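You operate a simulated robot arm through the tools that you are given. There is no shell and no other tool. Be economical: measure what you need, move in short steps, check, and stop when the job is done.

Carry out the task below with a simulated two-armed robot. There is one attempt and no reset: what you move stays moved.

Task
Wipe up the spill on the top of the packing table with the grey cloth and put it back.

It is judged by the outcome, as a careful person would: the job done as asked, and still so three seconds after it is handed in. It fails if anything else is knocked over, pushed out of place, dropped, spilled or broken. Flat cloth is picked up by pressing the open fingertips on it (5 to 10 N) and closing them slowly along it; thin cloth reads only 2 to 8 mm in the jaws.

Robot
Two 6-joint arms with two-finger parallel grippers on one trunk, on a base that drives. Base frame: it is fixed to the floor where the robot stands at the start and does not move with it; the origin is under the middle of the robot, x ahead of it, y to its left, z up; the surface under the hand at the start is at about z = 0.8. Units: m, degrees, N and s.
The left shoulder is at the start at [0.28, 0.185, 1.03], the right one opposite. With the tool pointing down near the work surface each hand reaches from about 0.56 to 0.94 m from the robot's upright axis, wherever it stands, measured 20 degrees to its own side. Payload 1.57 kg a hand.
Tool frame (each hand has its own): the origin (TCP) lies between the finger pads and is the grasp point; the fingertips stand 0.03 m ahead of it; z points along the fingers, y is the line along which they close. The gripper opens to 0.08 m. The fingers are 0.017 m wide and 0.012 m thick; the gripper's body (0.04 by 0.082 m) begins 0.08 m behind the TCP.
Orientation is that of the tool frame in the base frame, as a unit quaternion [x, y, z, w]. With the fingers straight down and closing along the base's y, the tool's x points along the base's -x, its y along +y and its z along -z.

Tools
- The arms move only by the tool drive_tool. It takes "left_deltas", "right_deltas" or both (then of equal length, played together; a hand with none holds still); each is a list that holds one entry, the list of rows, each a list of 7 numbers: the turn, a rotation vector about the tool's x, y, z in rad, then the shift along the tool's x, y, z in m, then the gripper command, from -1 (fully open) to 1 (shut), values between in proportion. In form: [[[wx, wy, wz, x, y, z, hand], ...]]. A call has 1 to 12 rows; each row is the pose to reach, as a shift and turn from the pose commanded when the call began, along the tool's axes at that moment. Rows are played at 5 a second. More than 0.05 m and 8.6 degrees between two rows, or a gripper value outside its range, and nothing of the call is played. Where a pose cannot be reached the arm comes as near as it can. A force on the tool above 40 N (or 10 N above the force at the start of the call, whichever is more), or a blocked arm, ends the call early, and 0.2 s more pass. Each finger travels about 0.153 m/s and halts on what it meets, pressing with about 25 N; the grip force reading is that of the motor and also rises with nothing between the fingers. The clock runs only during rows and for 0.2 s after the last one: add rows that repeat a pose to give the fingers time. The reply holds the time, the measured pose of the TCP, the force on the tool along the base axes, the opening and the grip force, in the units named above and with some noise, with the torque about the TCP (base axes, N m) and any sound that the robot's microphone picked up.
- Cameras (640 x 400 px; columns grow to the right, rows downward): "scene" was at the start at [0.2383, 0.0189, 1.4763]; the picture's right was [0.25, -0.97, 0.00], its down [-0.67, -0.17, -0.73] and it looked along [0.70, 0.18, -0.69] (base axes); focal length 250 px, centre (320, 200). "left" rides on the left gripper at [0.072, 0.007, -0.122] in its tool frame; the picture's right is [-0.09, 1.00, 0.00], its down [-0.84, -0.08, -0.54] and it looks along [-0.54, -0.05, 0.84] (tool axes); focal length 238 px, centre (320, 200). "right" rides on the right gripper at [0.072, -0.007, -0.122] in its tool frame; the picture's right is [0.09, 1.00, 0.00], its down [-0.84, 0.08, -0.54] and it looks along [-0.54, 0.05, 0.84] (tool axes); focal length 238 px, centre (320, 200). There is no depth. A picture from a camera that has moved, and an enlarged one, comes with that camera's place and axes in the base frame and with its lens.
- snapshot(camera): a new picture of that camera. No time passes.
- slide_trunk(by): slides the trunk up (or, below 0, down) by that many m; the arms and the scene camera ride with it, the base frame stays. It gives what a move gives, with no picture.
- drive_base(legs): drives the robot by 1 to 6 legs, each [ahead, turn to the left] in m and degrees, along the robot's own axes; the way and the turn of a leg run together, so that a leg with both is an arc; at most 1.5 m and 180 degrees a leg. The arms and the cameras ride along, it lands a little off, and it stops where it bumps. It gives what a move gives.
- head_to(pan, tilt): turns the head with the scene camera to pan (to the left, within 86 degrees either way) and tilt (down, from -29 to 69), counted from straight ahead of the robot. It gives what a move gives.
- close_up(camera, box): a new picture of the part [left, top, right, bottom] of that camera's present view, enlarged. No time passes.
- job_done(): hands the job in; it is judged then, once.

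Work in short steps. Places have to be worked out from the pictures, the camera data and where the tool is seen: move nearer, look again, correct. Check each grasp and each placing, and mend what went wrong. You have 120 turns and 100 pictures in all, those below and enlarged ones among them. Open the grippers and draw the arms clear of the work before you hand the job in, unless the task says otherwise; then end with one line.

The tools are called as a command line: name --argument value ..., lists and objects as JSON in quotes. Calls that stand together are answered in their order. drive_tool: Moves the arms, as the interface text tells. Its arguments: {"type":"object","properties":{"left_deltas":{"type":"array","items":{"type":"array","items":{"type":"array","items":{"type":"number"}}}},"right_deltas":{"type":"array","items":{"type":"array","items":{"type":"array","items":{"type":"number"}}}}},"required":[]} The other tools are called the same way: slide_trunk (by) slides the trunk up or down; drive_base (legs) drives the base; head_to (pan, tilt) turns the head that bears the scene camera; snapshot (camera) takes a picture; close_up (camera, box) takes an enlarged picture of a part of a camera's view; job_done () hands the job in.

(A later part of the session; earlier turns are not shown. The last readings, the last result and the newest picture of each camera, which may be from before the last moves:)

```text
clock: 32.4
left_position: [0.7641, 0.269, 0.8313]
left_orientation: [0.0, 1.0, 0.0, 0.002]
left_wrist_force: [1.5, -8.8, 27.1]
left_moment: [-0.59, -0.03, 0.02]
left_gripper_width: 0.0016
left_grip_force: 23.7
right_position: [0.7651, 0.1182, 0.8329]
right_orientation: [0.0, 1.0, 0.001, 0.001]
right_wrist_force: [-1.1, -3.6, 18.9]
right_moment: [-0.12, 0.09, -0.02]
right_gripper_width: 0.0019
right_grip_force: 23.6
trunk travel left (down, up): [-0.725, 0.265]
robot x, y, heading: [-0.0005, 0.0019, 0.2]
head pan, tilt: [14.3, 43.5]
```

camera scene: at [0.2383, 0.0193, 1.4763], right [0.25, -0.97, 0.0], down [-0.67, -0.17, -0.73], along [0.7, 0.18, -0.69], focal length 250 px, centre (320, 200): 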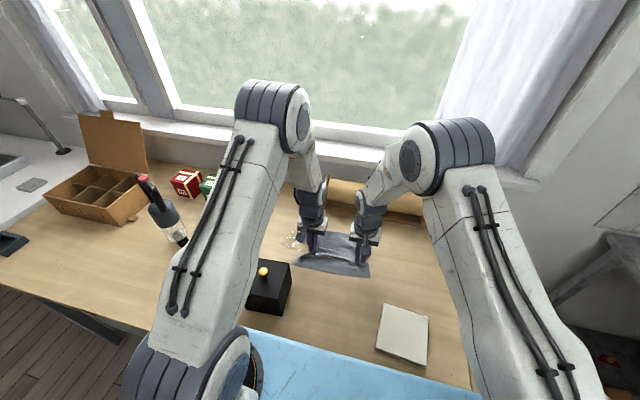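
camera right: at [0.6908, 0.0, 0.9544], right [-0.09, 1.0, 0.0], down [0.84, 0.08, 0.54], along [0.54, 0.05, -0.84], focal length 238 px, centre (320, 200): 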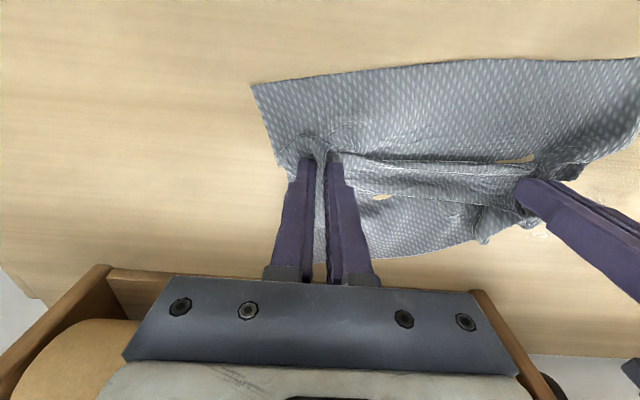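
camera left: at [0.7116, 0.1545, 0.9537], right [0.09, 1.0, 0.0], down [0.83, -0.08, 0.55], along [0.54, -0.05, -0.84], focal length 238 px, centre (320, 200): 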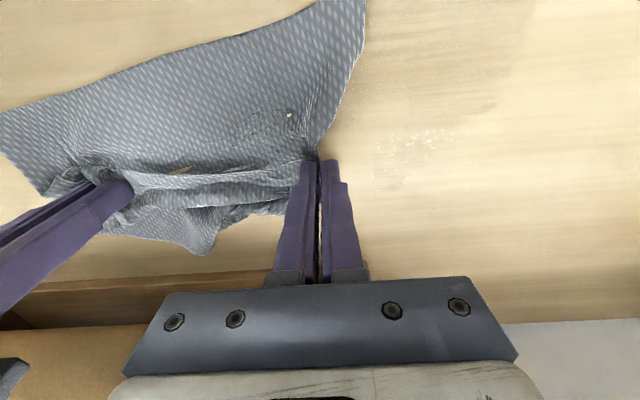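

The right jaw width dropped to 1.9 mm, so I'll check both wrist views before going on.

snapshot --camera "right"

snapshot --camera "left"

```text
70 pictures are left
camera right: at [0.6929, 0.1115, 0.9541], right [-0.09, 1.0, 0.0], down [0.84, 0.08, 0.54], along [0.54, 0.05, -0.84], focal length 238 px, centre (320, 200)
```

right: 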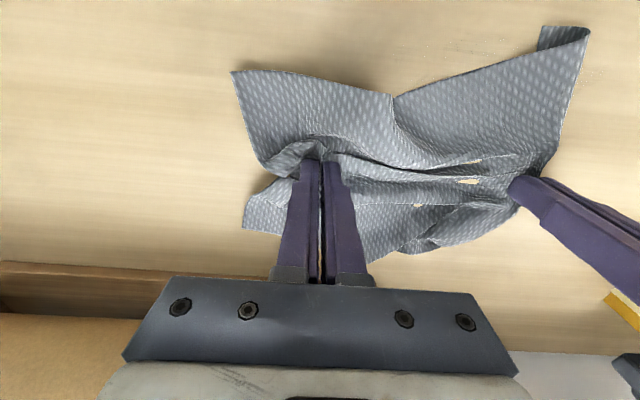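

```text
69 pictures are left
camera left: at [0.6904, 0.2731, 0.9533], right [0.09, 1.0, 0.0], down [0.84, -0.08, 0.54], along [0.54, -0.05, -0.84], focal length 238 px, centre (320, 200)
```

left: 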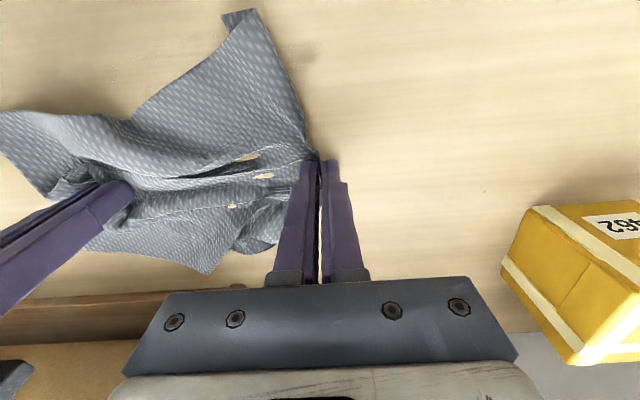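

Both hands still hold the cloth. I'll ease the right hand slightly and wipe the near smear at x 0.75, 0.735 and 0.72.

drive_tool --left_deltas '[[[0, 0, 0, 0.012, 0.01, -0.0003, 1], [0, 0, 0, 0.012, -0.035, -0.0003, 1], [0, 0, 0, 0.012, -0.08, -0.0003, 1], [0, 0, 0, 0.012, -0.125, -0.0003, 1], [0, 0, 0, 0.028, -0.125, -0.0003, 1], [0, 0, 0, 0.028, -0.08, -0.0003, 1], [0, 0, 0, 0.028, -0.035, -0.0003, 1], [0, 0, 0, 0.028, 0.01, -0.0003, 1], [0, 0, 0, 0.044, 0.01, -0.0003, 1], [0, 0, 0, 0.044, -0.035, -0.0003, 1], [0, 0, 0, 0.044, -0.08, -0.0003, 1], [0, 0, 0, 0.044, -0.125, -0.0003, 1]]]' --right_deltas '[[[0, 0, 0, 0.012, 0.01, -0.0008, 1], [0, 0, 0, 0.012, -0.035, -0.0008, 1], [0, 0, 0, 0.012, -0.08, -0.0008, 1], [0, 0, 0, 0.012, -0.125, -0.0008, 1], [0, 0, 0, 0.028, -0.125, -0.0008, 1], [0, 0, 0, 0.028, -0.08, -0.0008, 1], [0, 0, 0, 0.028, -0.035, -0.0008, 1], [0, 0, 0, 0.028, 0.01, -0.0008, 1], [0, 0, 0, 0.044, 0.01, -0.0008, 1], [0, 0, 0, 0.044, -0.035, -0.0008, 1], [0, 0, 0, 0.044, -0.08, -0.0008, 1], [0, 0, 0, 0.044, -0.125, -0.0008, 1]]]'

snapshot --camera "left"

```text
clock: 35.0
left_position: [0.7183, 0.144, 0.8314]
left_orientation: [-0.001, 1.0, 0.0, -0.001]
left_wrist_force: [-0.4, -1.4, 9.9]
left_moment: [-0.12, 0.02, 0.02]
left_gripper_width: 0.0015
left_grip_force: 23.4
right_position: [0.72, -0.0054, 0.8329]
right_orientation: [-0.001, 1.0, 0.0, 0.002]
right_wrist_force: [2.1, -0.4, 11.7]
right_moment: [-0.01, 0.01, 0.01]
right_gripper_width: 0.002
right_grip_force: 23.4
trunk travel left (down, up): [-0.725, 0.265]
robot x, y, heading: [0.0017, -0.0038, -0.1]
head pan, tilt: [14.3, 43.5]
```

```text
68 pictures are left
camera left: at [0.646, 0.1503, 0.9538], right [0.09, 1.0, 0.0], down [0.84, -0.08, 0.54], along [0.54, -0.05, -0.84], focal length 238 px, centre (320, 200)
```

left: 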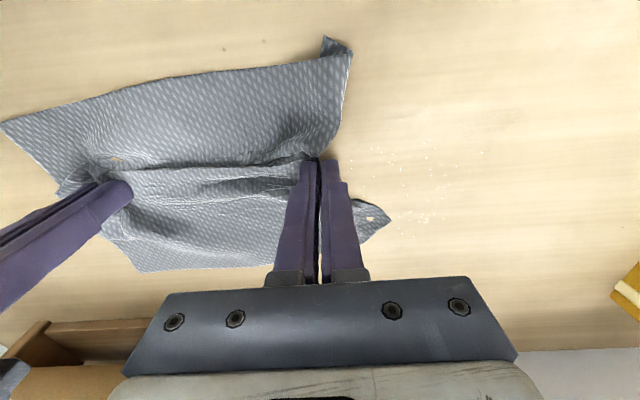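

close_up --camera "left" --box '[320, 80, 580, 280]'

```text
2.00 times, centred on (450, 180) of left
camera zoom: at [0.646, 0.1503, 0.9538], right [0.09, 1.0, 0.0], down [0.84, -0.08, 0.54], along [0.54, -0.05, -0.84], focal length 477 px, centre (60, 240)
```

zoom: 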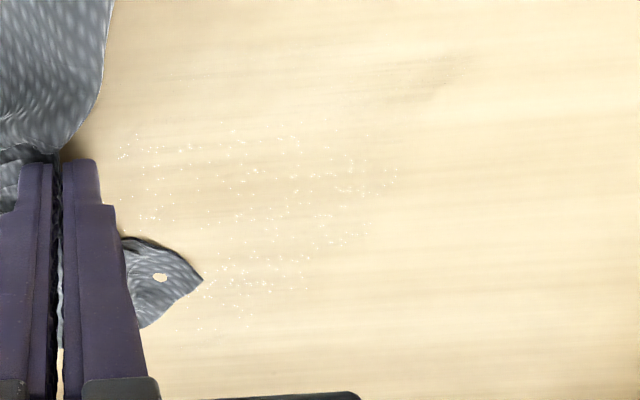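

It's nearly clean, with sparse specks at x 0.70–0.80, y 0.16–0.265 and a faint mark at (0.694, 0.267). I'll make another full pass, starting with lanes at x 0.70, 0.69 and 0.715.

drive_tool --left_deltas '[[[0, 0, 0, 0.019, 0, 0.0006, 1], [0, 0, 0, 0.019, 0.045, 0.0006, 1], [0, 0, 0, 0.019, 0.09, 0.0006, 1], [0, 0, 0, 0.019, 0.135, 0.0006, 1], [0, 0, 0, 0.03, 0.145, 0.0006, 1], [0, 0, 0, 0.03, 0.1, 0.0006, 1], [0, 0, 0, 0.03, 0.055, 0.0006, 1], [0, 0, 0, 0.03, 0.01, 0.0006, 1], [0, 0, 0, 0.006, 0.0, 0.0006, 1], [0, 0, 0, 0.006, 0.045, 0.0006, 1], [0, 0, 0, 0.006, 0.09, 0.0006, 1], [0, 0, 0, 0.006, 0.135, 0.0006, 1]]]' --right_deltas '[[[0, 0, 0, 0.019, 0, -0.0003, 1], [0, 0, 0, 0.019, 0.045, -0.0003, 1], [0, 0, 0, 0.019, 0.09, -0.0003, 1], [0, 0, 0, 0.019, 0.135, -0.0003, 1], [0, 0, 0, 0.03, 0.145, -0.0003, 1], [0, 0, 0, 0.03, 0.1, -0.0003, 1], [0, 0, 0, 0.03, 0.055, -0.0003, 1], [0, 0, 0, 0.03, 0.01, -0.0003, 1], [0, 0, 0, 0.006, 0.0, -0.0003, 1], [0, 0, 0, 0.006, 0.045, -0.0003, 1], [0, 0, 0, 0.006, 0.09, -0.0003, 1], [0, 0, 0, 0.006, 0.135, -0.0003, 1]]]'

snapshot --camera "right"

```text
clock: 37.0
left_position: [0.6984, 0.1499, 0.8322]
left_orientation: [0.001, 1.0, 0.0, -0.004]
left_wrist_force: [-4.9, -3.7, 20.1]
left_moment: [-0.22, 0.08, 0.0]
left_gripper_width: 0.0015
left_grip_force: 23.2
right_position: [0.7026, -0.0043, 0.8331]
right_orientation: [0.001, 1.0, 0.0, 0.0]
right_wrist_force: [0.6, 1.0, 1.8]
right_moment: [0.05, 0.0, 0.02]
right_gripper_width: 0.0019
right_grip_force: 23.4
trunk travel left (down, up): [-0.725, 0.265]
robot x, y, heading: [-0.0043, -0.001, 0.0]
head pan, tilt: [14.3, 43.5]
stopped in row 9 (left hand): the force on the tool passed its limit at 43 N (the readings are from after the stop); the commanded pose is now the measured one
```

```text
66 pictures are left
camera right: at [0.6307, -0.0104, 0.9553], right [-0.09, 1.0, 0.0], down [0.84, 0.08, 0.54], along [0.54, 0.05, -0.84], focal length 238 px, centre (320, 200)
```

right: 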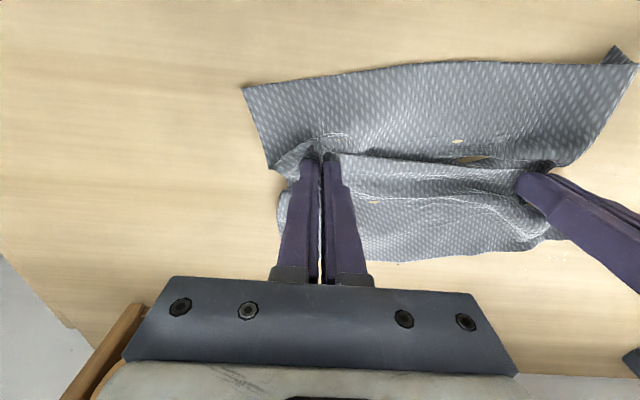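

The left force peaked at 43 N, so I'll ease it by 0.6 mm and continue with lanes at x 0.715, 0.735 and 0.755.

drive_tool --left_deltas '[[[0, 0, 0, 0, 0, -0.0006, 1], [0, 0, 0, -0.017, 0, -0.0006, 1], [0, 0, 0, -0.017, 0.045, -0.0006, 1], [0, 0, 0, -0.017, 0.09, -0.0006, 1], [0, 0, 0, -0.017, 0.125, -0.0006, 1], [0, 0, 0, -0.037, 0.125, -0.0006, 1], [0, 0, 0, -0.037, 0.08, -0.0006, 1], [0, 0, 0, -0.037, 0.04, -0.0006, 1], [0, 0, 0, -0.037, 0, -0.0006, 1], [0, 0, 0, -0.055, 0.02, -0.0006, 1], [0, 0, 0, -0.055, 0.065, -0.0006, 1], [0, 0, 0, -0.055, 0.11, -0.0006, 1]]]' --right_deltas '[[[0, 0, 0, 0, 0, 0, 1], [0, 0, 0, -0.017, 0, 0, 1], [0, 0, 0, -0.017, 0.045, 0, 1], [0, 0, 0, -0.017, 0.09, 0, 1], [0, 0, 0, -0.017, 0.125, 0, 1], [0, 0, 0, -0.037, 0.125, 0, 1], [0, 0, 0, -0.037, 0.08, 0, 1], [0, 0, 0, -0.037, 0.04, 0, 1], [0, 0, 0, -0.037, 0, 0, 1], [0, 0, 0, -0.055, 0.02, 0, 1], [0, 0, 0, -0.055, 0.065, 0, 1], [0, 0, 0, -0.055, 0.11, 0, 1]]]'

```text
clock: 39.1
left_position: [0.7393, 0.1564, 0.8321]
left_orientation: [0.0, 1.0, 0.0, -0.007]
left_wrist_force: [-5.3, 1.1, 18.8]
left_moment: [-0.18, 0.06, -0.06]
left_gripper_width: 0.0017
left_grip_force: 23.4
right_position: [0.7458, 0.0019, 0.8332]
right_orientation: [0.001, 1.0, 0.001, -0.001]
right_wrist_force: [-1.3, 0.8, 0.2]
right_moment: [0.07, 0.01, -0.01]
right_gripper_width: 0.0018
right_grip_force: 23.7
trunk travel left (down, up): [-0.725, 0.265]
robot x, y, heading: [0.0005, 0.001, 0.0]
head pan, tilt: [14.3, 43.5]
stopped in row 10 (left hand): the force on the tool passed its limit at 42 N (the readings are from after the stop); the commanded pose is now the measured one
```

It stopped again at 42 N, so I'll lift 1 mm and straighten the slight tilt. Then I'll wipe the lanes at x 0.755 and 0.775 more lightly.

drive_tool --left_deltas '[[[0, -0.014, 0, 0, 0, -0.001, 1], [0, -0.014, 0, -0.017, 0, -0.001, 1], [0, -0.014, 0, -0.017, 0.045, -0.001, 1], [0, -0.014, 0, -0.017, 0.09, -0.001, 1], [0, -0.014, 0, -0.017, 0.11, -0.001, 1], [0, -0.014, 0, -0.037, 0.11, -0.001, 1], [0, -0.014, 0, -0.037, 0.07, -0.001, 1], [0, -0.014, 0, -0.037, 0.03, -0.001, 1], [0, -0.014, 0, -0.037, 0, -0.001, 1]]]' --right_deltas '[[[0, 0, 0, 0, 0, 0, 1], [0, 0, 0, -0.017, 0, 0, 1], [0, 0, 0, -0.017, 0.045, 0, 1], [0, 0, 0, -0.017, 0.09, 0, 1], [0, 0, 0, -0.017, 0.11, 0, 1], [0, 0, 0, -0.037, 0.11, 0, 1], [0, 0, 0, -0.037, 0.07, 0, 1], [0, 0, 0, -0.037, 0.03, 0, 1], [0, 0, 0, -0.037, 0, 0, 1]]]'

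close_up --camera "left" --box '[300, 0, 640, 280]'

```text
clock: 41.1
left_position: [0.7769, 0.1563, 0.8315]
left_orientation: [0.0, 1.0, 0.0, -0.001]
left_wrist_force: [0.4, 0.7, 16.6]
left_moment: [-0.09, -0.03, -0.01]
left_gripper_width: 0.0017
left_grip_force: 23.5
right_position: [0.7823, 0.0015, 0.833]
right_orientation: [0.0, 1.0, 0.0, -0.002]
right_wrist_force: [-0.2, 2.9, 1.0]
right_moment: [0.08, 0.03, -0.04]
right_gripper_width: 0.0017
right_grip_force: 23.3
trunk travel left (down, up): [-0.725, 0.265]
robot x, y, heading: [-0.0034, -0.0007, 0.7]
head pan, tilt: [14.3, 43.5]
```

```text
1.43 times, centred on (470, 140) of left
camera zoom: at [0.705, 0.1621, 0.9537], right [0.09, 1.0, 0.0], down [0.84, -0.08, 0.54], along [0.54, -0.05, -0.84], focal length 340 px, centre (106, 286)
```

zoom: 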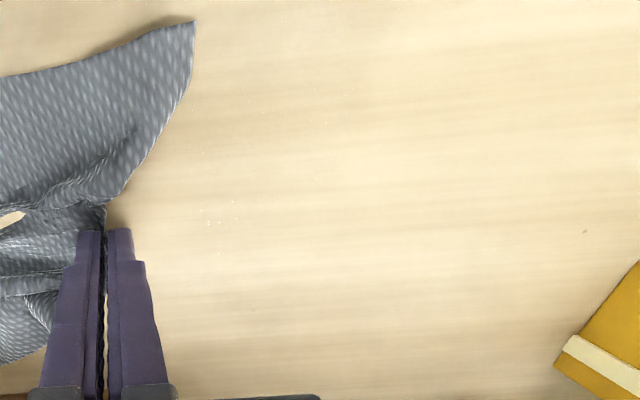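

Only a few specks are left, around (0.77–0.785, 0.20) and (0.73, 0.25). One more pass at x 0.79, 0.77 and 0.735.

drive_tool --left_deltas '[[[0, 0, 0, -0.012, 0, 0, 1], [0, 0, 0, -0.012, 0.045, 0, 1], [0, 0, 0, -0.012, 0.09, 0, 1], [0, 0, 0, 0.005, 0.1, 0, 1], [0, 0, 0, 0.005, 0.06, 0, 1], [0, 0, 0, 0.005, 0.02, 0, 1], [0, 0, 0, 0.022, 0.02, 0, 1], [0, 0, 0, 0.03, 0.06, 0, 1], [0, 0, 0, 0.035, 0.1, 0, 1], [0, 0, 0, 0.046, 0.12, 0, 1], [0, 0, 0, 0.046, 0.08, 0, 1], [0, 0, 0, 0.046, 0.035, 0, 1]]]' --right_deltas '[[[0, 0, 0, -0.012, 0, 0, 1], [0, 0, 0, -0.012, 0.045, 0, 1], [0, 0, 0, -0.012, 0.09, 0, 1], [0, 0, 0, 0.005, 0.1, 0, 1], [0, 0, 0, 0.005, 0.06, 0, 1], [0, 0, 0, 0.005, 0.02, 0, 1], [0, 0, 0, 0.022, 0.02, 0, 1], [0, 0, 0, 0.03, 0.06, 0, 1], [0, 0, 0, 0.035, 0.1, 0, 1], [0, 0, 0, 0.046, 0.12, 0, 1], [0, 0, 0, 0.046, 0.08, 0, 1], [0, 0, 0, 0.046, 0.035, 0, 1]]]'

```text
clock: 43.7
left_position: [0.7308, 0.1917, 0.8317]
left_orientation: [0.001, 1.0, 0.0, -0.002]
left_wrist_force: [-1.1, 2.4, 18.0]
left_moment: [-0.1, 0.0, -0.01]
left_gripper_width: 0.0016
left_grip_force: 23.3
right_position: [0.7369, 0.037, 0.8324]
right_orientation: [0.0, 1.0, 0.0, 0.0]
right_wrist_force: [1.1, 0.8, 1.1]
right_moment: [0.0, 0.02, -0.01]
right_gripper_width: 0.0017
right_grip_force: 23.2
trunk travel left (down, up): [-0.725, 0.265]
robot x, y, heading: [-0.0012, -0.0028, 0.3]
head pan, tilt: [14.3, 43.5]
```

I'll lift the cloth and carry it back toward its own place, then inspect the wiped area.

drive_tool --left_deltas '[[[0, 0, 0, 0, 0, -0.02, 1], [0, 0, 0, 0, -0.02, -0.05, 1], [0, 0, 0, 0.005, -0.06, -0.07, 1], [0, 0, 0, 0.01, -0.1, -0.07, 1], [0, 0, 0, 0.013, -0.145, -0.07, 1], [0, 0, 0, 0.013, -0.175, -0.07, 1], [0, 0, 0, 0.013, -0.195, -0.07, 1], [0, 0, 0, 0.013, -0.195, -0.07, 1]]]' --right_deltas '[[[0, 0, 0, 0, 0, -0.02, 1], [0, 0, 0, 0, -0.02, -0.05, 1], [0, 0, 0, 0.01, -0.06, -0.07, 1], [0, 0, 0, 0.015, -0.1, -0.07, 1], [0, 0, 0, 0.019, -0.145, -0.07, 1], [0, 0, 0, 0.019, -0.18, -0.07, 1], [0, 0, 0, 0.019, -0.2, -0.07, 1], [0, 0, 0, 0.019, -0.2, -0.07, 1]]]'

snapshot --camera "left"

close_up --camera "left" --box '[380, 0, 640, 200]'

snapshot --camera "right"

close_up --camera "scene" --box '[230, 200, 350, 320]'

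```text
clock: 45.5
left_position: [0.7181, -0.0048, 0.901]
left_orientation: [0.001, 1.0, 0.0, -0.001]
left_wrist_force: [0.3, -7.9, -0.6]
left_moment: [-0.22, -0.01, -0.01]
left_gripper_width: 0.0016
left_grip_force: 23.6
right_position: [0.7192, -0.1646, 0.902]
right_orientation: [0.0, 1.0, 0.0, -0.002]
right_wrist_force: [-0.2, 6.5, -0.4]
right_moment: [0.21, -0.03, 0.02]
right_gripper_width: 0.002
right_grip_force: 23.6
trunk travel left (down, up): [-0.725, 0.265]
robot x, y, heading: [0.0008, -0.0009, -0.1]
head pan, tilt: [14.3, 43.5]
```

```text
64 pictures are left
camera left: at [0.6462, 0.001, 1.0223], right [0.09, 1.0, 0.0], down [0.84, -0.08, 0.54], along [0.54, -0.05, -0.84], focal length 238 px, centre (320, 200)
```

left: 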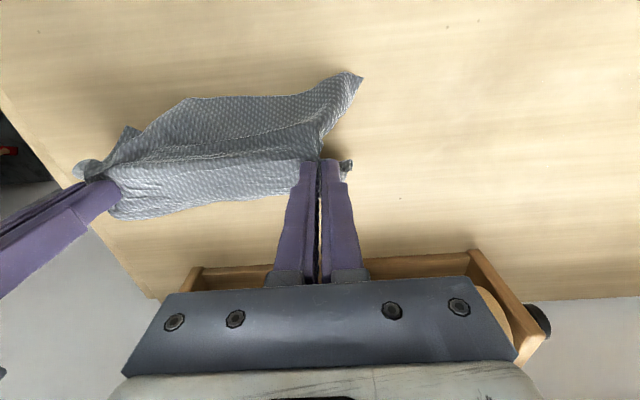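

```text
2.00 times, centred on (510, 100) of left
camera zoom: at [0.6462, 0.001, 1.0223], right [0.09, 1.0, 0.0], down [0.84, -0.08, 0.54], along [0.54, -0.05, -0.84], focal length 477 px, centre (-60, 400)
```

zoom: 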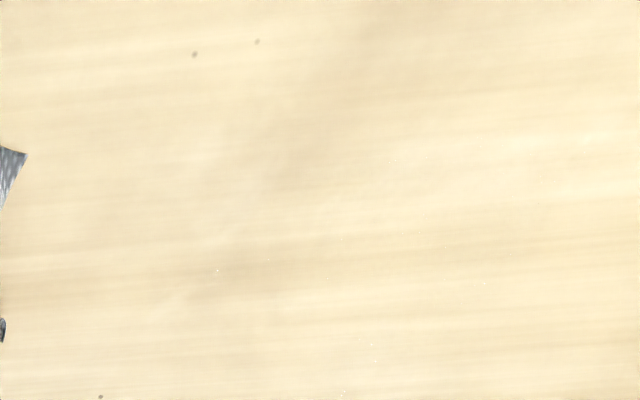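

```text
62 pictures are left
camera right: at [0.6467, -0.169, 1.0245], right [-0.09, 1.0, 0.0], down [0.84, 0.08, 0.54], along [0.54, 0.05, -0.84], focal length 238 px, centre (320, 200)
```

right: 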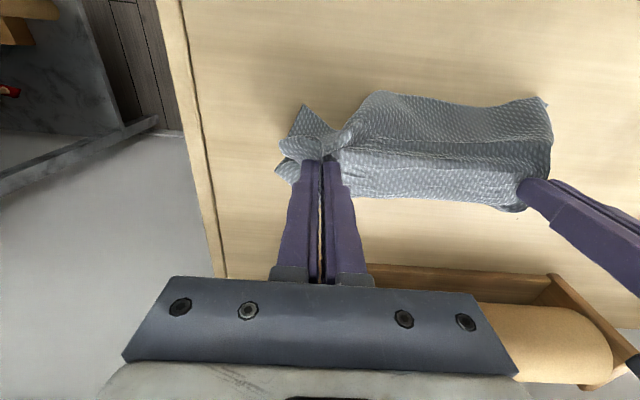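

```text
3.33 times, centred on (290, 260) of scene
camera zoom: at [0.2383, 0.0191, 1.4763], right [0.25, -0.97, 0.0], down [-0.67, -0.17, -0.73], along [0.7, 0.18, -0.69], focal length 833 px, centre (420, 0)
```

zoom: 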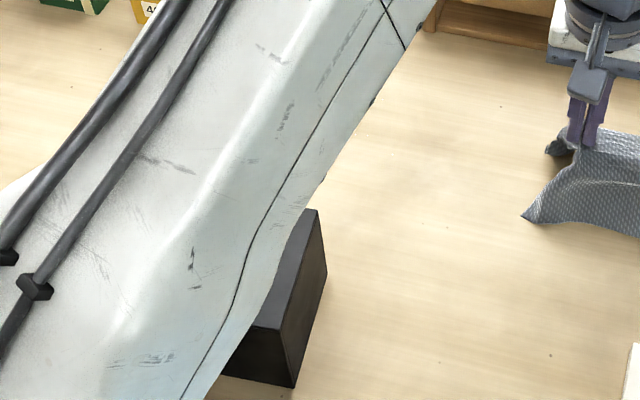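

It's almost entirely clean, with only tiny specks near x 0.78–0.81, y 0.2. I'll go back for one final pass there.

drive_tool --left_deltas '[[[0, 0, 0, -0.018, 0.043, 0, 1], [0, 0, 0, -0.036, 0.085, 0, 1], [0, 0, 0, -0.054, 0.127, 0.015, 1], [0, 0, 0, -0.065, 0.16, 0.045, 1], [0, 0, 0, -0.065, 0.16, 0.0698, 1], [0, 0, 0, -0.065, 0.2, 0.0698, 1], [0, 0, 0, -0.065, 0.24, 0.0698, 1], [0, 0, 0, -0.065, 0.27, 0.0698, 1], [0, 0, 0, -0.08, 0.27, 0.0698, 1], [0, 0, 0, -0.08, 0.23, 0.0698, 1], [0, 0, 0, -0.08, 0.19, 0.0698, 1], [0, 0, 0, -0.08, 0.16, 0.0698, 1]]]' --right_deltas '[[[0, 0, 0, -0.018, 0.05, 0, 1], [0, 0, 0, -0.036, 0.092, 0, 1], [0, 0, 0, -0.054, 0.134, 0.015, 1], [0, 0, 0, -0.065, 0.167, 0.045, 1], [0, 0, 0, -0.065, 0.167, 0.0695, 1], [0, 0, 0, -0.065, 0.207, 0.0695, 1], [0, 0, 0, -0.065, 0.247, 0.0695, 1], [0, 0, 0, -0.065, 0.277, 0.0695, 1], [0, 0, 0, -0.08, 0.277, 0.0695, 1], [0, 0, 0, -0.08, 0.237, 0.0695, 1], [0, 0, 0, -0.08, 0.197, 0.0695, 1], [0, 0, 0, -0.08, 0.167, 0.0695, 1]]]'

close_up --camera "left" --box '[320, 0, 640, 280]'

```text
refused: row 1 steps farther than a row can; nothing moved
```

```text
1.43 times, centred on (480, 140) of left
camera zoom: at [0.6462, 0.001, 1.0223], right [0.09, 1.0, 0.0], down [0.84, -0.08, 0.54], along [0.54, -0.05, -0.84], focal length 340 px, centre (91, 286)
```

zoom: 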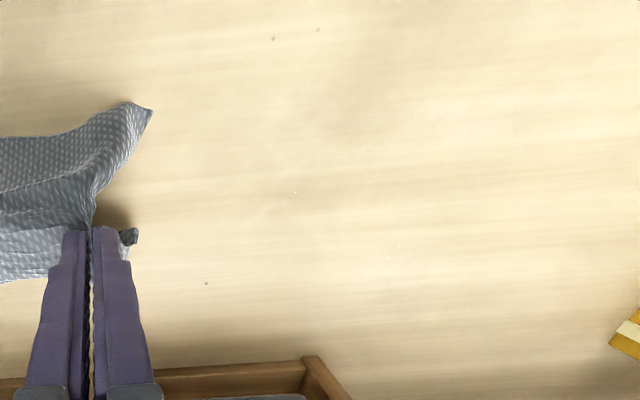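

The right hand's first step was too long, so I'll resend it with shorter first steps.

drive_tool --left_deltas '[[[0, 0, 0, -0.018, 0.036, 0, 1], [0, 0, 0, -0.036, 0.078, 0, 1], [0, 0, 0, -0.054, 0.12, 0.01, 1], [0, 0, 0, -0.065, 0.155, 0.04, 1], [0, 0, 0, -0.065, 0.16, 0.0698, 1], [0, 0, 0, -0.065, 0.2, 0.0698, 1], [0, 0, 0, -0.065, 0.24, 0.0698, 1], [0, 0, 0, -0.065, 0.27, 0.0698, 1], [0, 0, 0, -0.08, 0.27, 0.0698, 1], [0, 0, 0, -0.08, 0.23, 0.0698, 1], [0, 0, 0, -0.08, 0.19, 0.0698, 1], [0, 0, 0, -0.08, 0.16, 0.0698, 1]]]' --right_deltas '[[[0, 0, 0, -0.018, 0.042, 0, 1], [0, 0, 0, -0.036, 0.084, 0, 1], [0, 0, 0, -0.054, 0.126, 0.01, 1], [0, 0, 0, -0.065, 0.16, 0.04, 1], [0, 0, 0, -0.065, 0.165, 0.0695, 1], [0, 0, 0, -0.065, 0.205, 0.0695, 1], [0, 0, 0, -0.065, 0.245, 0.0695, 1], [0, 0, 0, -0.065, 0.275, 0.0695, 1], [0, 0, 0, -0.08, 0.275, 0.0695, 1], [0, 0, 0, -0.08, 0.235, 0.0695, 1], [0, 0, 0, -0.08, 0.195, 0.0695, 1], [0, 0, 0, -0.08, 0.165, 0.0695, 1]]]'

close_up --camera "left" --box '[320, 0, 640, 280]'

```text
clock: 48.1
left_position: [0.7979, 0.1568, 0.8312]
left_orientation: [0.0, 1.0, 0.0, -0.001]
left_wrist_force: [0.4, 3.1, 14.5]
left_moment: [-0.07, -0.08, 0.04]
left_gripper_width: 0.0017
left_grip_force: 23.5
right_position: [0.7973, 0.0038, 0.8322]
right_orientation: [-0.001, 1.0, -0.001, 0.001]
right_wrist_force: [-0.1, 0.4, 5.9]
right_moment: [-0.01, 0.0, 0.0]
right_gripper_width: 0.0018
right_grip_force: 23.5
trunk travel left (down, up): [-0.725, 0.265]
robot x, y, heading: [-0.0005, -0.0008, 0.4]
head pan, tilt: [14.3, 43.5]
```

```text
1.43 times, centred on (480, 140) of left
camera zoom: at [0.7257, 0.1627, 0.954], right [0.09, 1.0, 0.0], down [0.84, -0.08, 0.54], along [0.54, -0.05, -0.84], focal length 340 px, centre (91, 286)
```

zoom: 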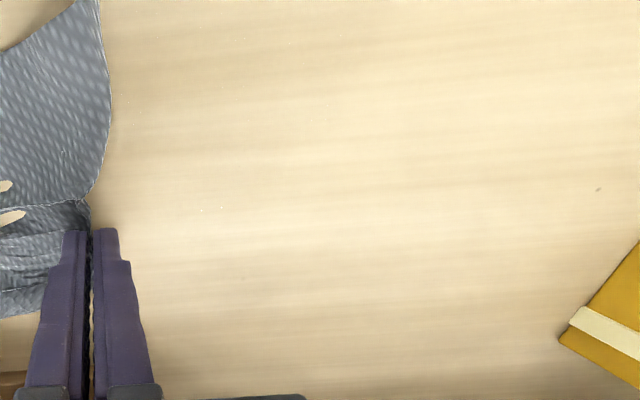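

A couple of specks remain near (0.787, 0.21), so I'll do a last stroke at x 0.787, 0.77 and 0.755.

drive_tool --left_deltas '[[[0, 0, 0, 0.01, 0, 0, 1], [0, 0, 0, 0.01, 0.04, 0, 1], [0, 0, 0, 0.01, 0.08, 0, 1], [0, 0, 0, 0.01, 0.11, 0, 1], [0, 0, 0, 0.025, 0.11, 0, 1], [0, 0, 0, 0.025, 0.07, 0, 1], [0, 0, 0, 0.025, 0.03, 0, 1], [0, 0, 0, 0.04, 0.01, 0, 1], [0, 0, 0, 0.04, 0.05, 0, 1], [0, 0, 0, 0.04, 0.09, 0, 1], [0, 0, 0, 0.055, 0.06, 0, 1], [0, 0, 0, 0.055, 0.02, 0, 1]]]' --right_deltas '[[[0, 0, 0, 0.01, 0, 0, 1], [0, 0, 0, 0.01, 0.04, 0, 1], [0, 0, 0, 0.01, 0.08, 0, 1], [0, 0, 0, 0.01, 0.11, 0, 1], [0, 0, 0, 0.025, 0.11, 0, 1], [0, 0, 0, 0.025, 0.07, 0, 1], [0, 0, 0, 0.025, 0.03, 0, 1], [0, 0, 0, 0.04, 0.01, 0, 1], [0, 0, 0, 0.04, 0.05, 0, 1], [0, 0, 0, 0.04, 0.09, 0, 1], [0, 0, 0, 0.055, 0.06, 0, 1], [0, 0, 0, 0.055, 0.02, 0, 1]]]'

close_up --camera "left" --box '[320, 0, 640, 280]'

```text
clock: 50.7
left_position: [0.743, 0.1767, 0.8309]
left_orientation: [0.0, 1.0, 0.001, 0.0]
left_wrist_force: [-0.8, 5.3, 24.1]
left_moment: [0.05, 0.0, 0.02]
left_gripper_width: 0.0015
left_grip_force: 23.5
right_position: [0.7427, 0.0227, 0.8321]
right_orientation: [0.0, 1.0, 0.0, 0.0]
right_wrist_force: [1.4, 4.2, 16.3]
right_moment: [0.02, -0.03, -0.04]
right_gripper_width: 0.0018
right_grip_force: 23.6
trunk travel left (down, up): [-0.725, 0.265]
robot x, y, heading: [-0.0017, -0.005, 0.2]
head pan, tilt: [14.3, 43.5]
```

```text
1.43 times, centred on (480, 140) of left
camera zoom: at [0.6713, 0.1828, 0.9537], right [0.09, 1.0, 0.0], down [0.84, -0.08, 0.54], along [0.54, -0.05, -0.84], focal length 340 px, centre (91, 286)
```

zoom: 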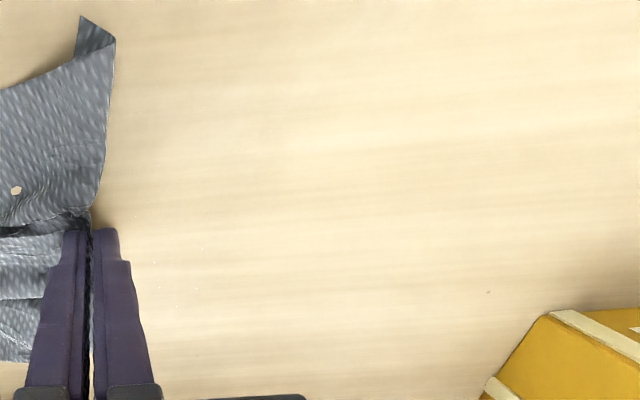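

The table is clean. The cloth now lies fairly spread, so I'll slide it back along the table with only a slight lift, right hand leading to keep it taut.

drive_tool --left_deltas '[[[0, 0, 0, 0, 0, -0.004, 1], [0, 0, 0, 0.006, -0.035, -0.004, 1], [0, 0, 0, 0.012, -0.075, -0.004, 1], [0, 0, 0, 0.018, -0.115, -0.004, 1], [0, 0, 0, 0.025, -0.15, -0.004, 1], [0, 0, 0, 0.025, -0.18, -0.004, 1], [0, 0, 0, 0.025, -0.18, -0.004, 1]]]' --right_deltas '[[[0, 0, 0, 0, 0, -0.004, 1], [0, 0, 0, 0.006, -0.04, -0.004, 1], [0, 0, 0, 0.012, -0.08, -0.004, 1], [0, 0, 0, 0.018, -0.12, -0.004, 1], [0, 0, 0, 0.025, -0.155, -0.004, 1], [0, 0, 0, 0.025, -0.187, -0.004, 1], [0, 0, 0, 0.025, -0.187, -0.004, 1]]]'

snapshot --camera "left"

snapshot --camera "right"

close_up --camera "scene" --box '[300, 180, 480, 380]'

```text
clock: 52.3
left_position: [0.7164, -0.006, 0.8355]
left_orientation: [0.002, 1.0, -0.001, 0.0]
left_wrist_force: [0.2, -13.7, 0.9]
left_moment: [-0.42, 0.02, 0.01]
left_gripper_width: 0.0019
left_grip_force: 23.5
right_position: [0.7159, -0.166, 0.8349]
right_orientation: [0.0, 1.0, 0.0, 0.0]
right_wrist_force: [-0.9, 13.8, 0.8]
right_moment: [0.46, 0.0, -0.01]
right_gripper_width: 0.0019
right_grip_force: 23.8
trunk travel left (down, up): [-0.725, 0.265]
robot x, y, heading: [-0.0021, -0.0001, -0.0]
head pan, tilt: [14.3, 43.5]
```

```text
57 pictures are left
camera left: at [0.6443, 0.0009, 0.9578], right [0.09, 1.0, 0.0], down [0.84, -0.08, 0.54], along [0.54, -0.05, -0.84], focal length 238 px, centre (320, 200)
```

left: 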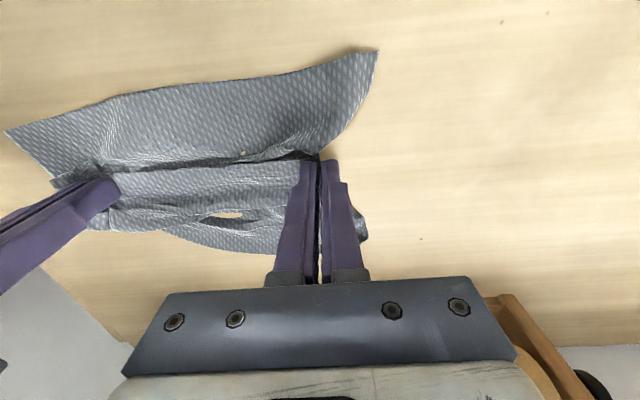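

```text
56 pictures are left
camera right: at [0.6448, -0.1717, 0.9577], right [-0.09, 1.0, 0.0], down [0.84, 0.08, 0.54], along [0.54, 0.05, -0.84], focal length 238 px, centre (320, 200)
```

right: 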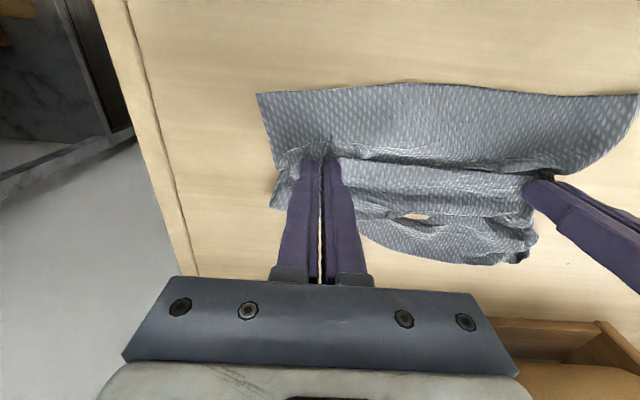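

```text
2.00 times, centred on (390, 280) of scene
camera zoom: at [0.2382, 0.0192, 1.4763], right [0.25, -0.97, 0.0], down [-0.67, -0.17, -0.73], along [0.7, 0.18, -0.69], focal length 500 px, centre (180, 40)
```

zoom: 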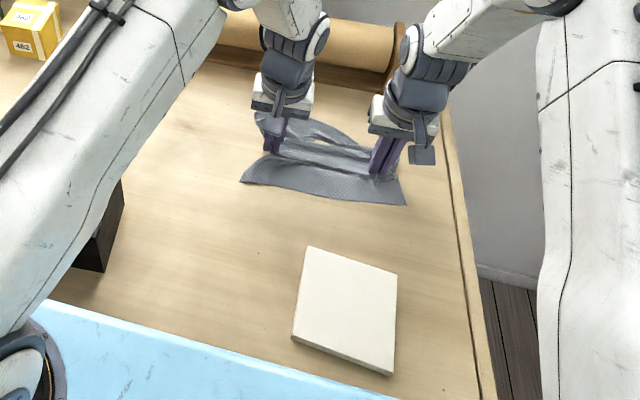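

The cloth is back at its place, a little bunched. I'll ease the tension, open both hands slowly and draw straight up to see how it lies.

drive_tool --left_deltas '[[[0, 0, 0, 0, -0.002, 0, 1], [0, 0, 0, 0, -0.002, 0.002, 1], [0, 0, 0, 0, -0.002, 0.002, 0.8], [0, 0, 0, 0, -0.002, 0.002, 0.5], [0, 0, 0, 0, -0.002, 0.002, 0.2], [0, 0, 0, 0, -0.002, 0.002, 0], [0, 0, 0, 0, -0.002, 0.002, 0], [0, 0, 0, 0, -0.002, -0.02, 0], [0, 0, 0, 0, -0.002, -0.06, 0], [0, 0, 0, 0, -0.002, -0.1, 0], [0, 0, 0, 0, -0.002, -0.12, 0]]]' --right_deltas '[[[0, 0, 0, 0, 0.002, 0, 1], [0, 0, 0, 0, 0.002, 0.002, 1], [0, 0, 0, 0, 0.002, 0.002, 0.8], [0, 0, 0, 0, 0.002, 0.002, 0.5], [0, 0, 0, 0, 0.002, 0.002, 0.2], [0, 0, 0, 0, 0.002, 0.002, 0], [0, 0, 0, 0, 0.002, 0.002, 0], [0, 0, 0, 0, 0.002, -0.02, 0], [0, 0, 0, 0, 0.002, -0.06, 0], [0, 0, 0, 0, 0.002, -0.1, 0], [0, 0, 0, 0, 0.002, -0.12, 0]]]'

snapshot --camera "left"

snapshot --camera "right"

```text
clock: 54.7
left_position: [0.7188, -0.006, 0.9531]
left_orientation: [0.002, 1.0, 0.0, -0.002]
left_wrist_force: [0.2, 0.6, 0.0]
left_moment: [0.01, -0.01, 0.01]
left_gripper_width: 0.0398
left_grip_force: 0.1
right_position: [0.719, -0.1631, 0.9576]
right_orientation: [0.001, 1.0, 0.001, -0.001]
right_wrist_force: [-1.0, -0.5, 0.4]
right_moment: [-0.02, -0.02, 0.01]
right_gripper_width: 0.04
right_grip_force: 0.0
trunk travel left (down, up): [-0.725, 0.265]
robot x, y, heading: [-0.0009, 0.0032, 0.0]
head pan, tilt: [14.3, 43.5]
```

```text
54 pictures are left
camera left: at [0.6466, -0.0003, 1.0757], right [0.09, 1.0, 0.0], down [0.84, -0.08, 0.54], along [0.54, -0.05, -0.84], focal length 238 px, centre (320, 200)
```

left: 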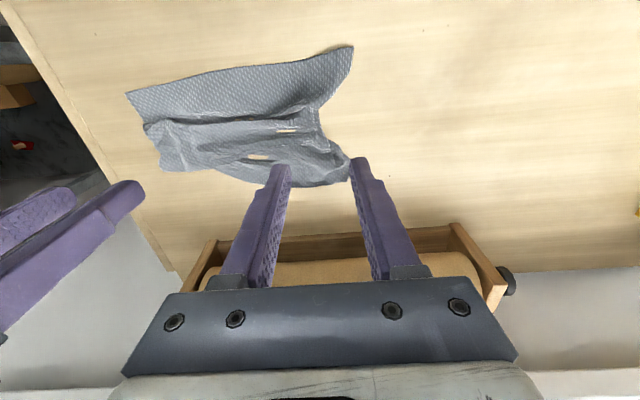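

```text
53 pictures are left
camera right: at [0.6473, -0.1693, 1.0808], right [-0.09, 1.0, 0.0], down [0.84, 0.08, 0.54], along [0.54, 0.05, -0.84], focal length 238 px, centre (320, 200)
```

right: 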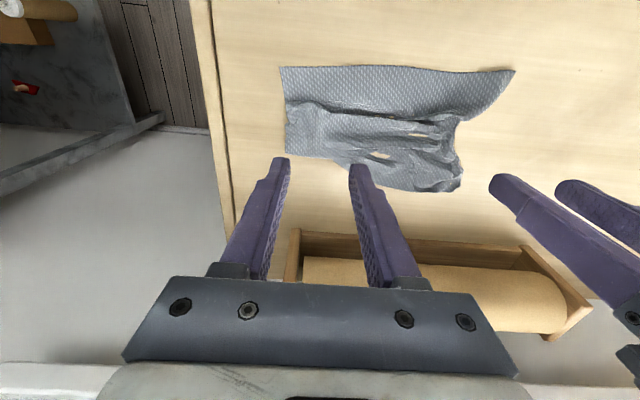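

The cloth covers the right y range (-0.21 to 0.035) but is bunched in x (0.66–0.79 instead of 0.61–0.826). I'll spread it by pressing with open fingertips, left at the front and right at the back, and pulling them apart.

drive_tool --left_deltas '[[[0, 0, 0, 0.02, -0.005, 0.03, -0.3], [0, 0, 0, 0.04, -0.012, 0.06, -0.5], [0, 0, 0, 0.046, -0.014, 0.095, -0.5], [0, 0, 0, 0.046, -0.014, 0.116, -0.5], [0, 0, 0, 0.046, -0.014, 0.116, -0.5]]]' --right_deltas '[[[0, 0, 0, -0.015, 0.005, 0.03, -0.3], [0, 0, 0, -0.026, 0.01, 0.06, -0.5], [0, 0, 0, -0.026, 0.01, 0.095, -0.5], [0, 0, 0, -0.026, 0.01, 0.119, -0.5], [0, 0, 0, -0.026, 0.01, 0.119, -0.5]]]'

snapshot --camera "left"

snapshot --camera "right"

```text
clock: 55.9
left_position: [0.6739, -0.0205, 0.8394]
left_orientation: [0.001, 1.0, 0.0, -0.002]
left_wrist_force: [0.7, 0.1, 0.4]
left_moment: [0.03, -0.02, 0.02]
left_gripper_width: 0.0599
left_grip_force: 0.1
right_position: [0.7437, -0.1535, 0.8366]
right_orientation: [0.001, 1.0, 0.0, 0.0]
right_wrist_force: [0.4, -0.1, 0.2]
right_moment: [-0.01, 0.02, 0.0]
right_gripper_width: 0.0598
right_grip_force: 0.0
trunk travel left (down, up): [-0.725, 0.265]
robot x, y, heading: [-0.0007, 0.0012, -0.1]
head pan, tilt: [14.3, 43.5]
```

```text
52 pictures are left
camera left: at [0.6016, -0.015, 0.9608], right [0.09, 1.0, 0.0], down [0.84, -0.08, 0.54], along [0.54, -0.05, -0.84], focal length 238 px, centre (320, 200)
```

left: 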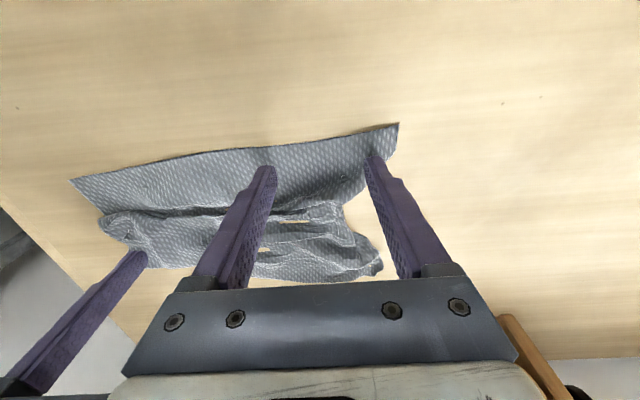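

```text
51 pictures are left
camera right: at [0.6719, -0.1586, 0.9595], right [-0.09, 1.0, 0.0], down [0.84, 0.08, 0.54], along [0.54, 0.05, -0.84], focal length 238 px, centre (320, 200)
```

right: 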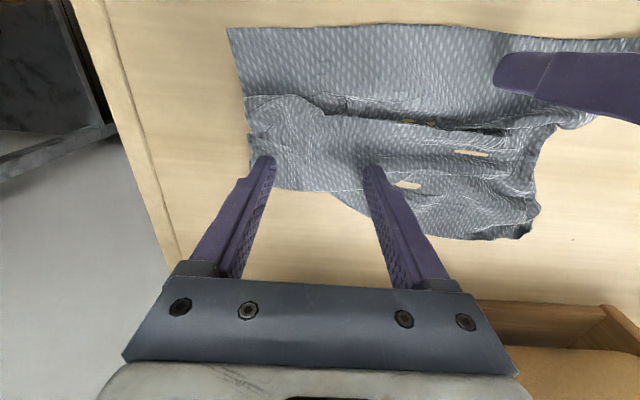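

Both hands are placed over the cloth's front and back bands. I'll press down gently.

drive_tool --left_deltas '[[[0, 0, 0, 0, 0, 0.003, -0.5], [0, 0, 0, 0, 0, 0.005, -0.5], [0, 0, 0, 0, 0, 0.006, -0.5], [0, 0, 0, 0, 0, 0.007, -0.5], [0, 0, 0, 0, 0, 0.007, -0.5]]]' --right_deltas '[[[0, 0, 0, 0.004, 0, 0.001, -0.5], [0, 0, 0, 0.004, 0, 0.003, -0.5], [0, 0, 0, 0.004, 0, 0.004, -0.5], [0, 0, 0, 0.004, 0, 0.0053, -0.5], [0, 0, 0, 0.004, 0, 0.0053, -0.5]]]'

```text
clock: 57.1
left_position: [0.6729, -0.0195, 0.8317]
left_orientation: [0.001, 1.0, 0.0, -0.002]
left_wrist_force: [0.3, -0.7, 0.2]
left_moment: [0.02, 0.03, -0.01]
left_gripper_width: 0.0599
left_grip_force: 0.0
right_position: [0.7399, -0.1542, 0.8314]
right_orientation: [0.001, 1.0, 0.0, -0.001]
right_wrist_force: [-0.1, 0.6, 1.5]
right_moment: [-0.01, 0.02, 0.0]
right_gripper_width: 0.0599
right_grip_force: 0.0
trunk travel left (down, up): [-0.725, 0.265]
robot x, y, heading: [-0.0013, 0.0019, 0.3]
head pan, tilt: [14.3, 43.5]
```

Contact is barely made, so I'll go about 1 mm deeper and pull apart: left toward the robot, right away from it.

drive_tool --left_deltas '[[[0, 0, 0, 0, 0, 0.0012, -0.5], [0, 0, 0, 0, 0, 0.0016, -0.5], [0, 0, 0, 0.01, 0, 0.0016, -0.5], [0, 0, 0, 0.02, 0, 0.0016, -0.5], [0, 0, 0, 0.03, 0, 0.0016, -0.5], [0, 0, 0, 0.04, 0, 0.0016, -0.5], [0, 0, 0, 0.045, 0, 0.0016, -0.5]]]' --right_deltas '[[[0, 0, 0, 0, 0, 0.0008, -0.5], [0, 0, 0, 0, 0, 0.001, -0.5], [0, 0, 0, -0.01, 0, 0.001, -0.5], [0, 0, 0, -0.02, 0, 0.001, -0.5], [0, 0, 0, -0.03, 0, 0.001, -0.5], [0, 0, 0, -0.04, 0, 0.001, -0.5], [0, 0, 0, -0.05, 0, 0.001, -0.5]]]'

snapshot --camera "left"

snapshot --camera "right"

```text
clock: 58.7
left_position: [0.6267, -0.0204, 0.8311]
left_orientation: [0.001, 1.0, 0.0, 0.0]
left_wrist_force: [6.0, 0.1, 18.3]
left_moment: [0.58, -0.3, -0.17]
left_gripper_width: 0.0595
left_grip_force: 0.0
right_position: [0.7882, -0.1531, 0.8324]
right_orientation: [0.0, 1.0, 0.0, 0.0]
right_wrist_force: [-4.0, 1.4, 11.4]
right_moment: [-0.31, 0.16, -0.09]
right_gripper_width: 0.0595
right_grip_force: 0.1
trunk travel left (down, up): [-0.725, 0.265]
robot x, y, heading: [0.0032, 0.0005, 0.1]
head pan, tilt: [14.3, 43.5]
```

```text
50 pictures are left
camera left: at [0.555, -0.0144, 0.9532], right [0.09, 1.0, 0.0], down [0.84, -0.08, 0.54], along [0.54, -0.05, -0.84], focal length 238 px, centre (320, 200)
```

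left: 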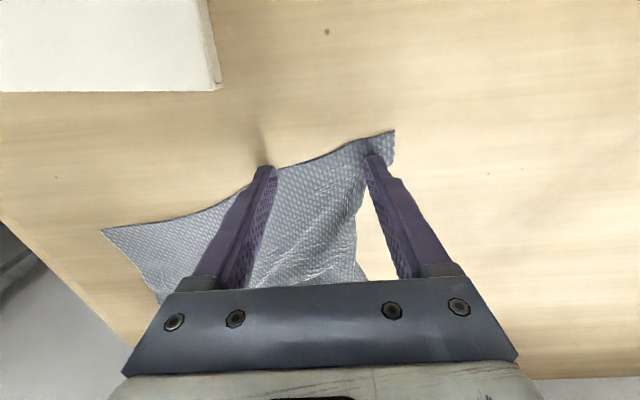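

```text
49 pictures are left
camera right: at [0.7174, -0.1586, 0.9548], right [-0.09, 1.0, 0.0], down [0.84, 0.08, 0.54], along [0.54, 0.05, -0.84], focal length 238 px, centre (320, 200)
```

right: 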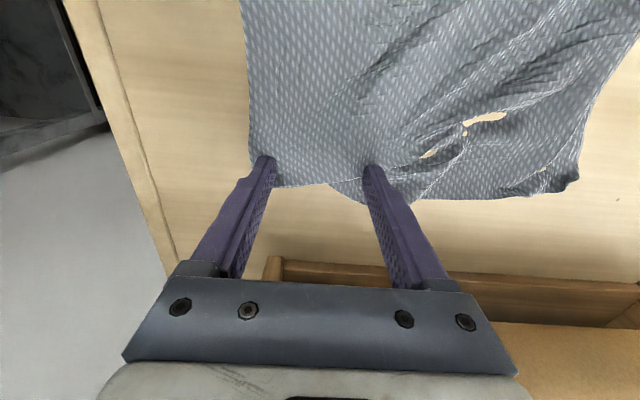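

That worked well. Next I'll do the mirrored pull, with the left hand at the back-left edge and the right hand at the front-right edge.

drive_tool --left_deltas '[[[0, 0, 0, 0, 0, -0.015, -0.5], [0, 0, 0, -0.01, 0, -0.05, -0.5], [0, 0, 0, -0.05, 0, -0.06, -0.5], [0, 0, 0, -0.095, 0, -0.06, -0.5], [0, 0, 0, -0.135, 0, -0.06, -0.5], [0, 0, 0, -0.158, 0.0, -0.05, -0.5], [0, 0, 0, -0.158, 0.0, -0.02, -0.5], [0, 0, 0, -0.158, 0.0, -0.005, -0.5], [0, 0, 0, -0.158, 0, -0.005, -0.5]]]' --right_deltas '[[[0, 0, 0, 0, 0, -0.015, -0.5], [0, 0, 0, 0.01, 0, -0.05, -0.5], [0, 0, 0, 0.045, 0, -0.06, -0.5], [0, 0, 0, 0.08, 0, -0.06, -0.5], [0, 0, 0, 0.105, 0, -0.06, -0.5], [0, 0, 0, 0.105, 0, -0.05, -0.5], [0, 0, 0, 0.105, 0, -0.02, -0.5], [0, 0, 0, 0.105, 0, -0.005, -0.5], [0, 0, 0, 0.105, 0, -0.005, -0.5]]]'

snapshot --camera "left"

snapshot --camera "right"

```text
clock: 60.7
left_position: [0.7857, -0.0207, 0.8344]
left_orientation: [0.001, 1.0, -0.001, -0.002]
left_wrist_force: [0.2, 0.8, -0.5]
left_moment: [-0.02, -0.02, 0.06]
left_gripper_width: 0.0601
left_grip_force: 0.0
right_position: [0.6845, -0.1551, 0.8365]
right_orientation: [0.0, 1.0, 0.001, -0.001]
right_wrist_force: [-0.4, -0.5, -0.8]
right_moment: [0.0, 0.0, -0.02]
right_gripper_width: 0.0601
right_grip_force: 0.0
trunk travel left (down, up): [-0.725, 0.265]
robot x, y, heading: [-0.0016, -0.0038, 0.1]
head pan, tilt: [14.3, 43.5]
```

```text
48 pictures are left
camera left: at [0.7136, -0.0147, 0.9568], right [0.09, 1.0, 0.0], down [0.84, -0.08, 0.54], along [0.54, -0.05, -0.84], focal length 238 px, centre (320, 200)
```

left: 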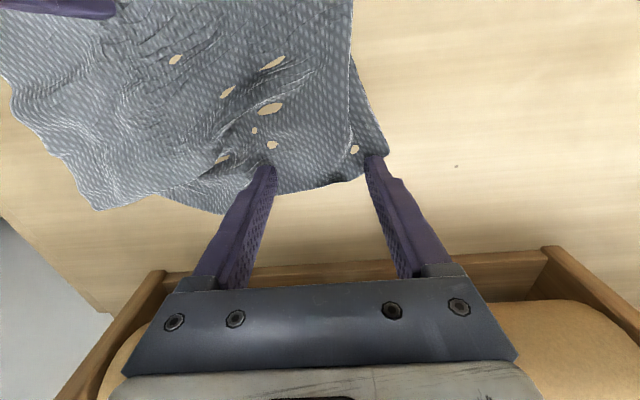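

```text
47 pictures are left
camera right: at [0.6126, -0.1589, 0.959], right [-0.09, 1.0, 0.0], down [0.84, 0.08, 0.54], along [0.54, 0.05, -0.84], focal length 238 px, centre (320, 200)
```

right: 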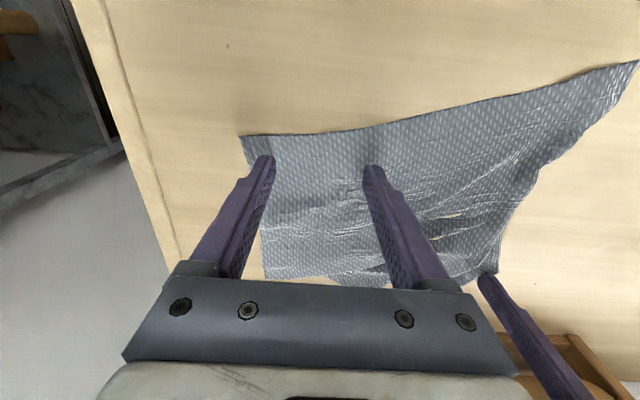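

Left sits right at the cloth's back edge, so I'll move it 8 mm inward. Then I'll press and pull apart.

drive_tool --left_deltas '[[[0, 0, 0, 0.008, -0.004, 0.001, -0.5], [0, 0, 0, 0.008, -0.004, 0.0035, -0.5], [0, 0, 0, 0.008, -0.004, 0.0047, -0.5], [0, 0, 0, 0, -0.004, 0.0047, -0.5], [0, 0, 0, -0.008, -0.004, 0.0047, -0.5], [0, 0, 0, -0.016, -0.004, 0.0047, -0.5], [0, 0, 0, -0.023, -0.004, 0.0047, -0.5], [0, 0, 0, -0.023, -0.004, 0.0047, -0.5]]]' --right_deltas '[[[0, 0, 0, 0, 0, 0.001, -0.5], [0, 0, 0, 0, 0, 0.0035, -0.5], [0, 0, 0, 0, 0, 0.005, -0.5], [0, 0, 0, 0.012, 0, 0.005, -0.5], [0, 0, 0, 0.024, 0, 0.005, -0.5], [0, 0, 0, 0.036, 0, 0.005, -0.5], [0, 0, 0, 0.048, 0, 0.005, -0.5], [0, 0, 0, 0.052, 0, 0.005, -0.5]]]'

snapshot --camera "left"

snapshot --camera "right"

```text
clock: 62.5
left_position: [0.8076, -0.0239, 0.8308]
left_orientation: [0.001, 1.0, -0.001, -0.001]
left_wrist_force: [-6.8, 0.1, 14.9]
left_moment: [0.47, 0.14, 0.18]
left_gripper_width: 0.0595
left_grip_force: 0.1
right_position: [0.6322, -0.153, 0.8326]
right_orientation: [0.001, 1.0, 0.0, 0.0]
right_wrist_force: [-0.7, 0.2, -0.2]
right_moment: [0.0, 0.02, -0.03]
right_gripper_width: 0.0598
right_grip_force: 0.1
trunk travel left (down, up): [-0.725, 0.265]
robot x, y, heading: [0.0012, -0.0002, 0.3]
head pan, tilt: [14.3, 43.5]
```

```text
46 pictures are left
camera left: at [0.7353, -0.0182, 0.9533], right [0.09, 1.0, 0.0], down [0.84, -0.08, 0.54], along [0.54, -0.05, -0.84], focal length 238 px, centre (320, 200)
```

left: 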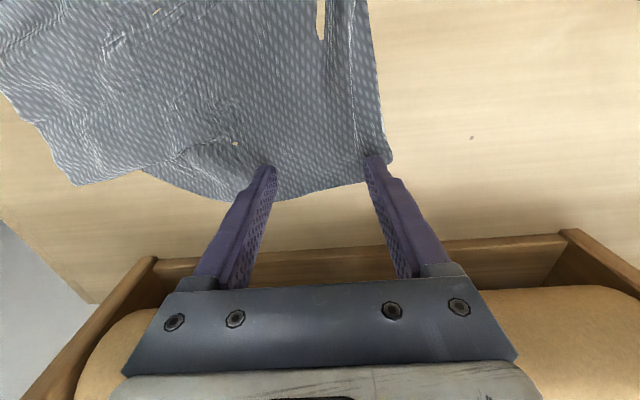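

```text
45 pictures are left
camera right: at [0.561, -0.1581, 0.955], right [-0.09, 1.0, 0.0], down [0.84, 0.08, 0.54], along [0.54, 0.05, -0.84], focal length 238 px, centre (320, 200)
```

right: 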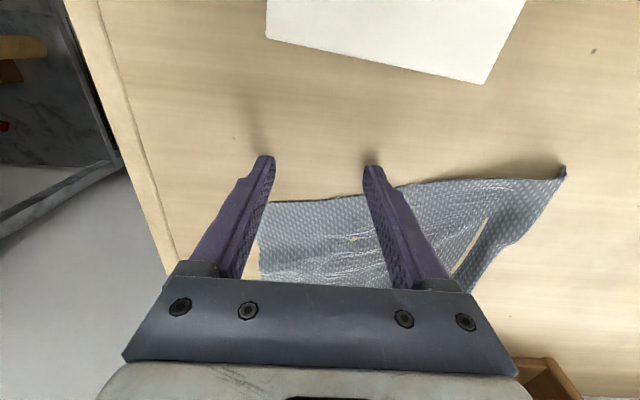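

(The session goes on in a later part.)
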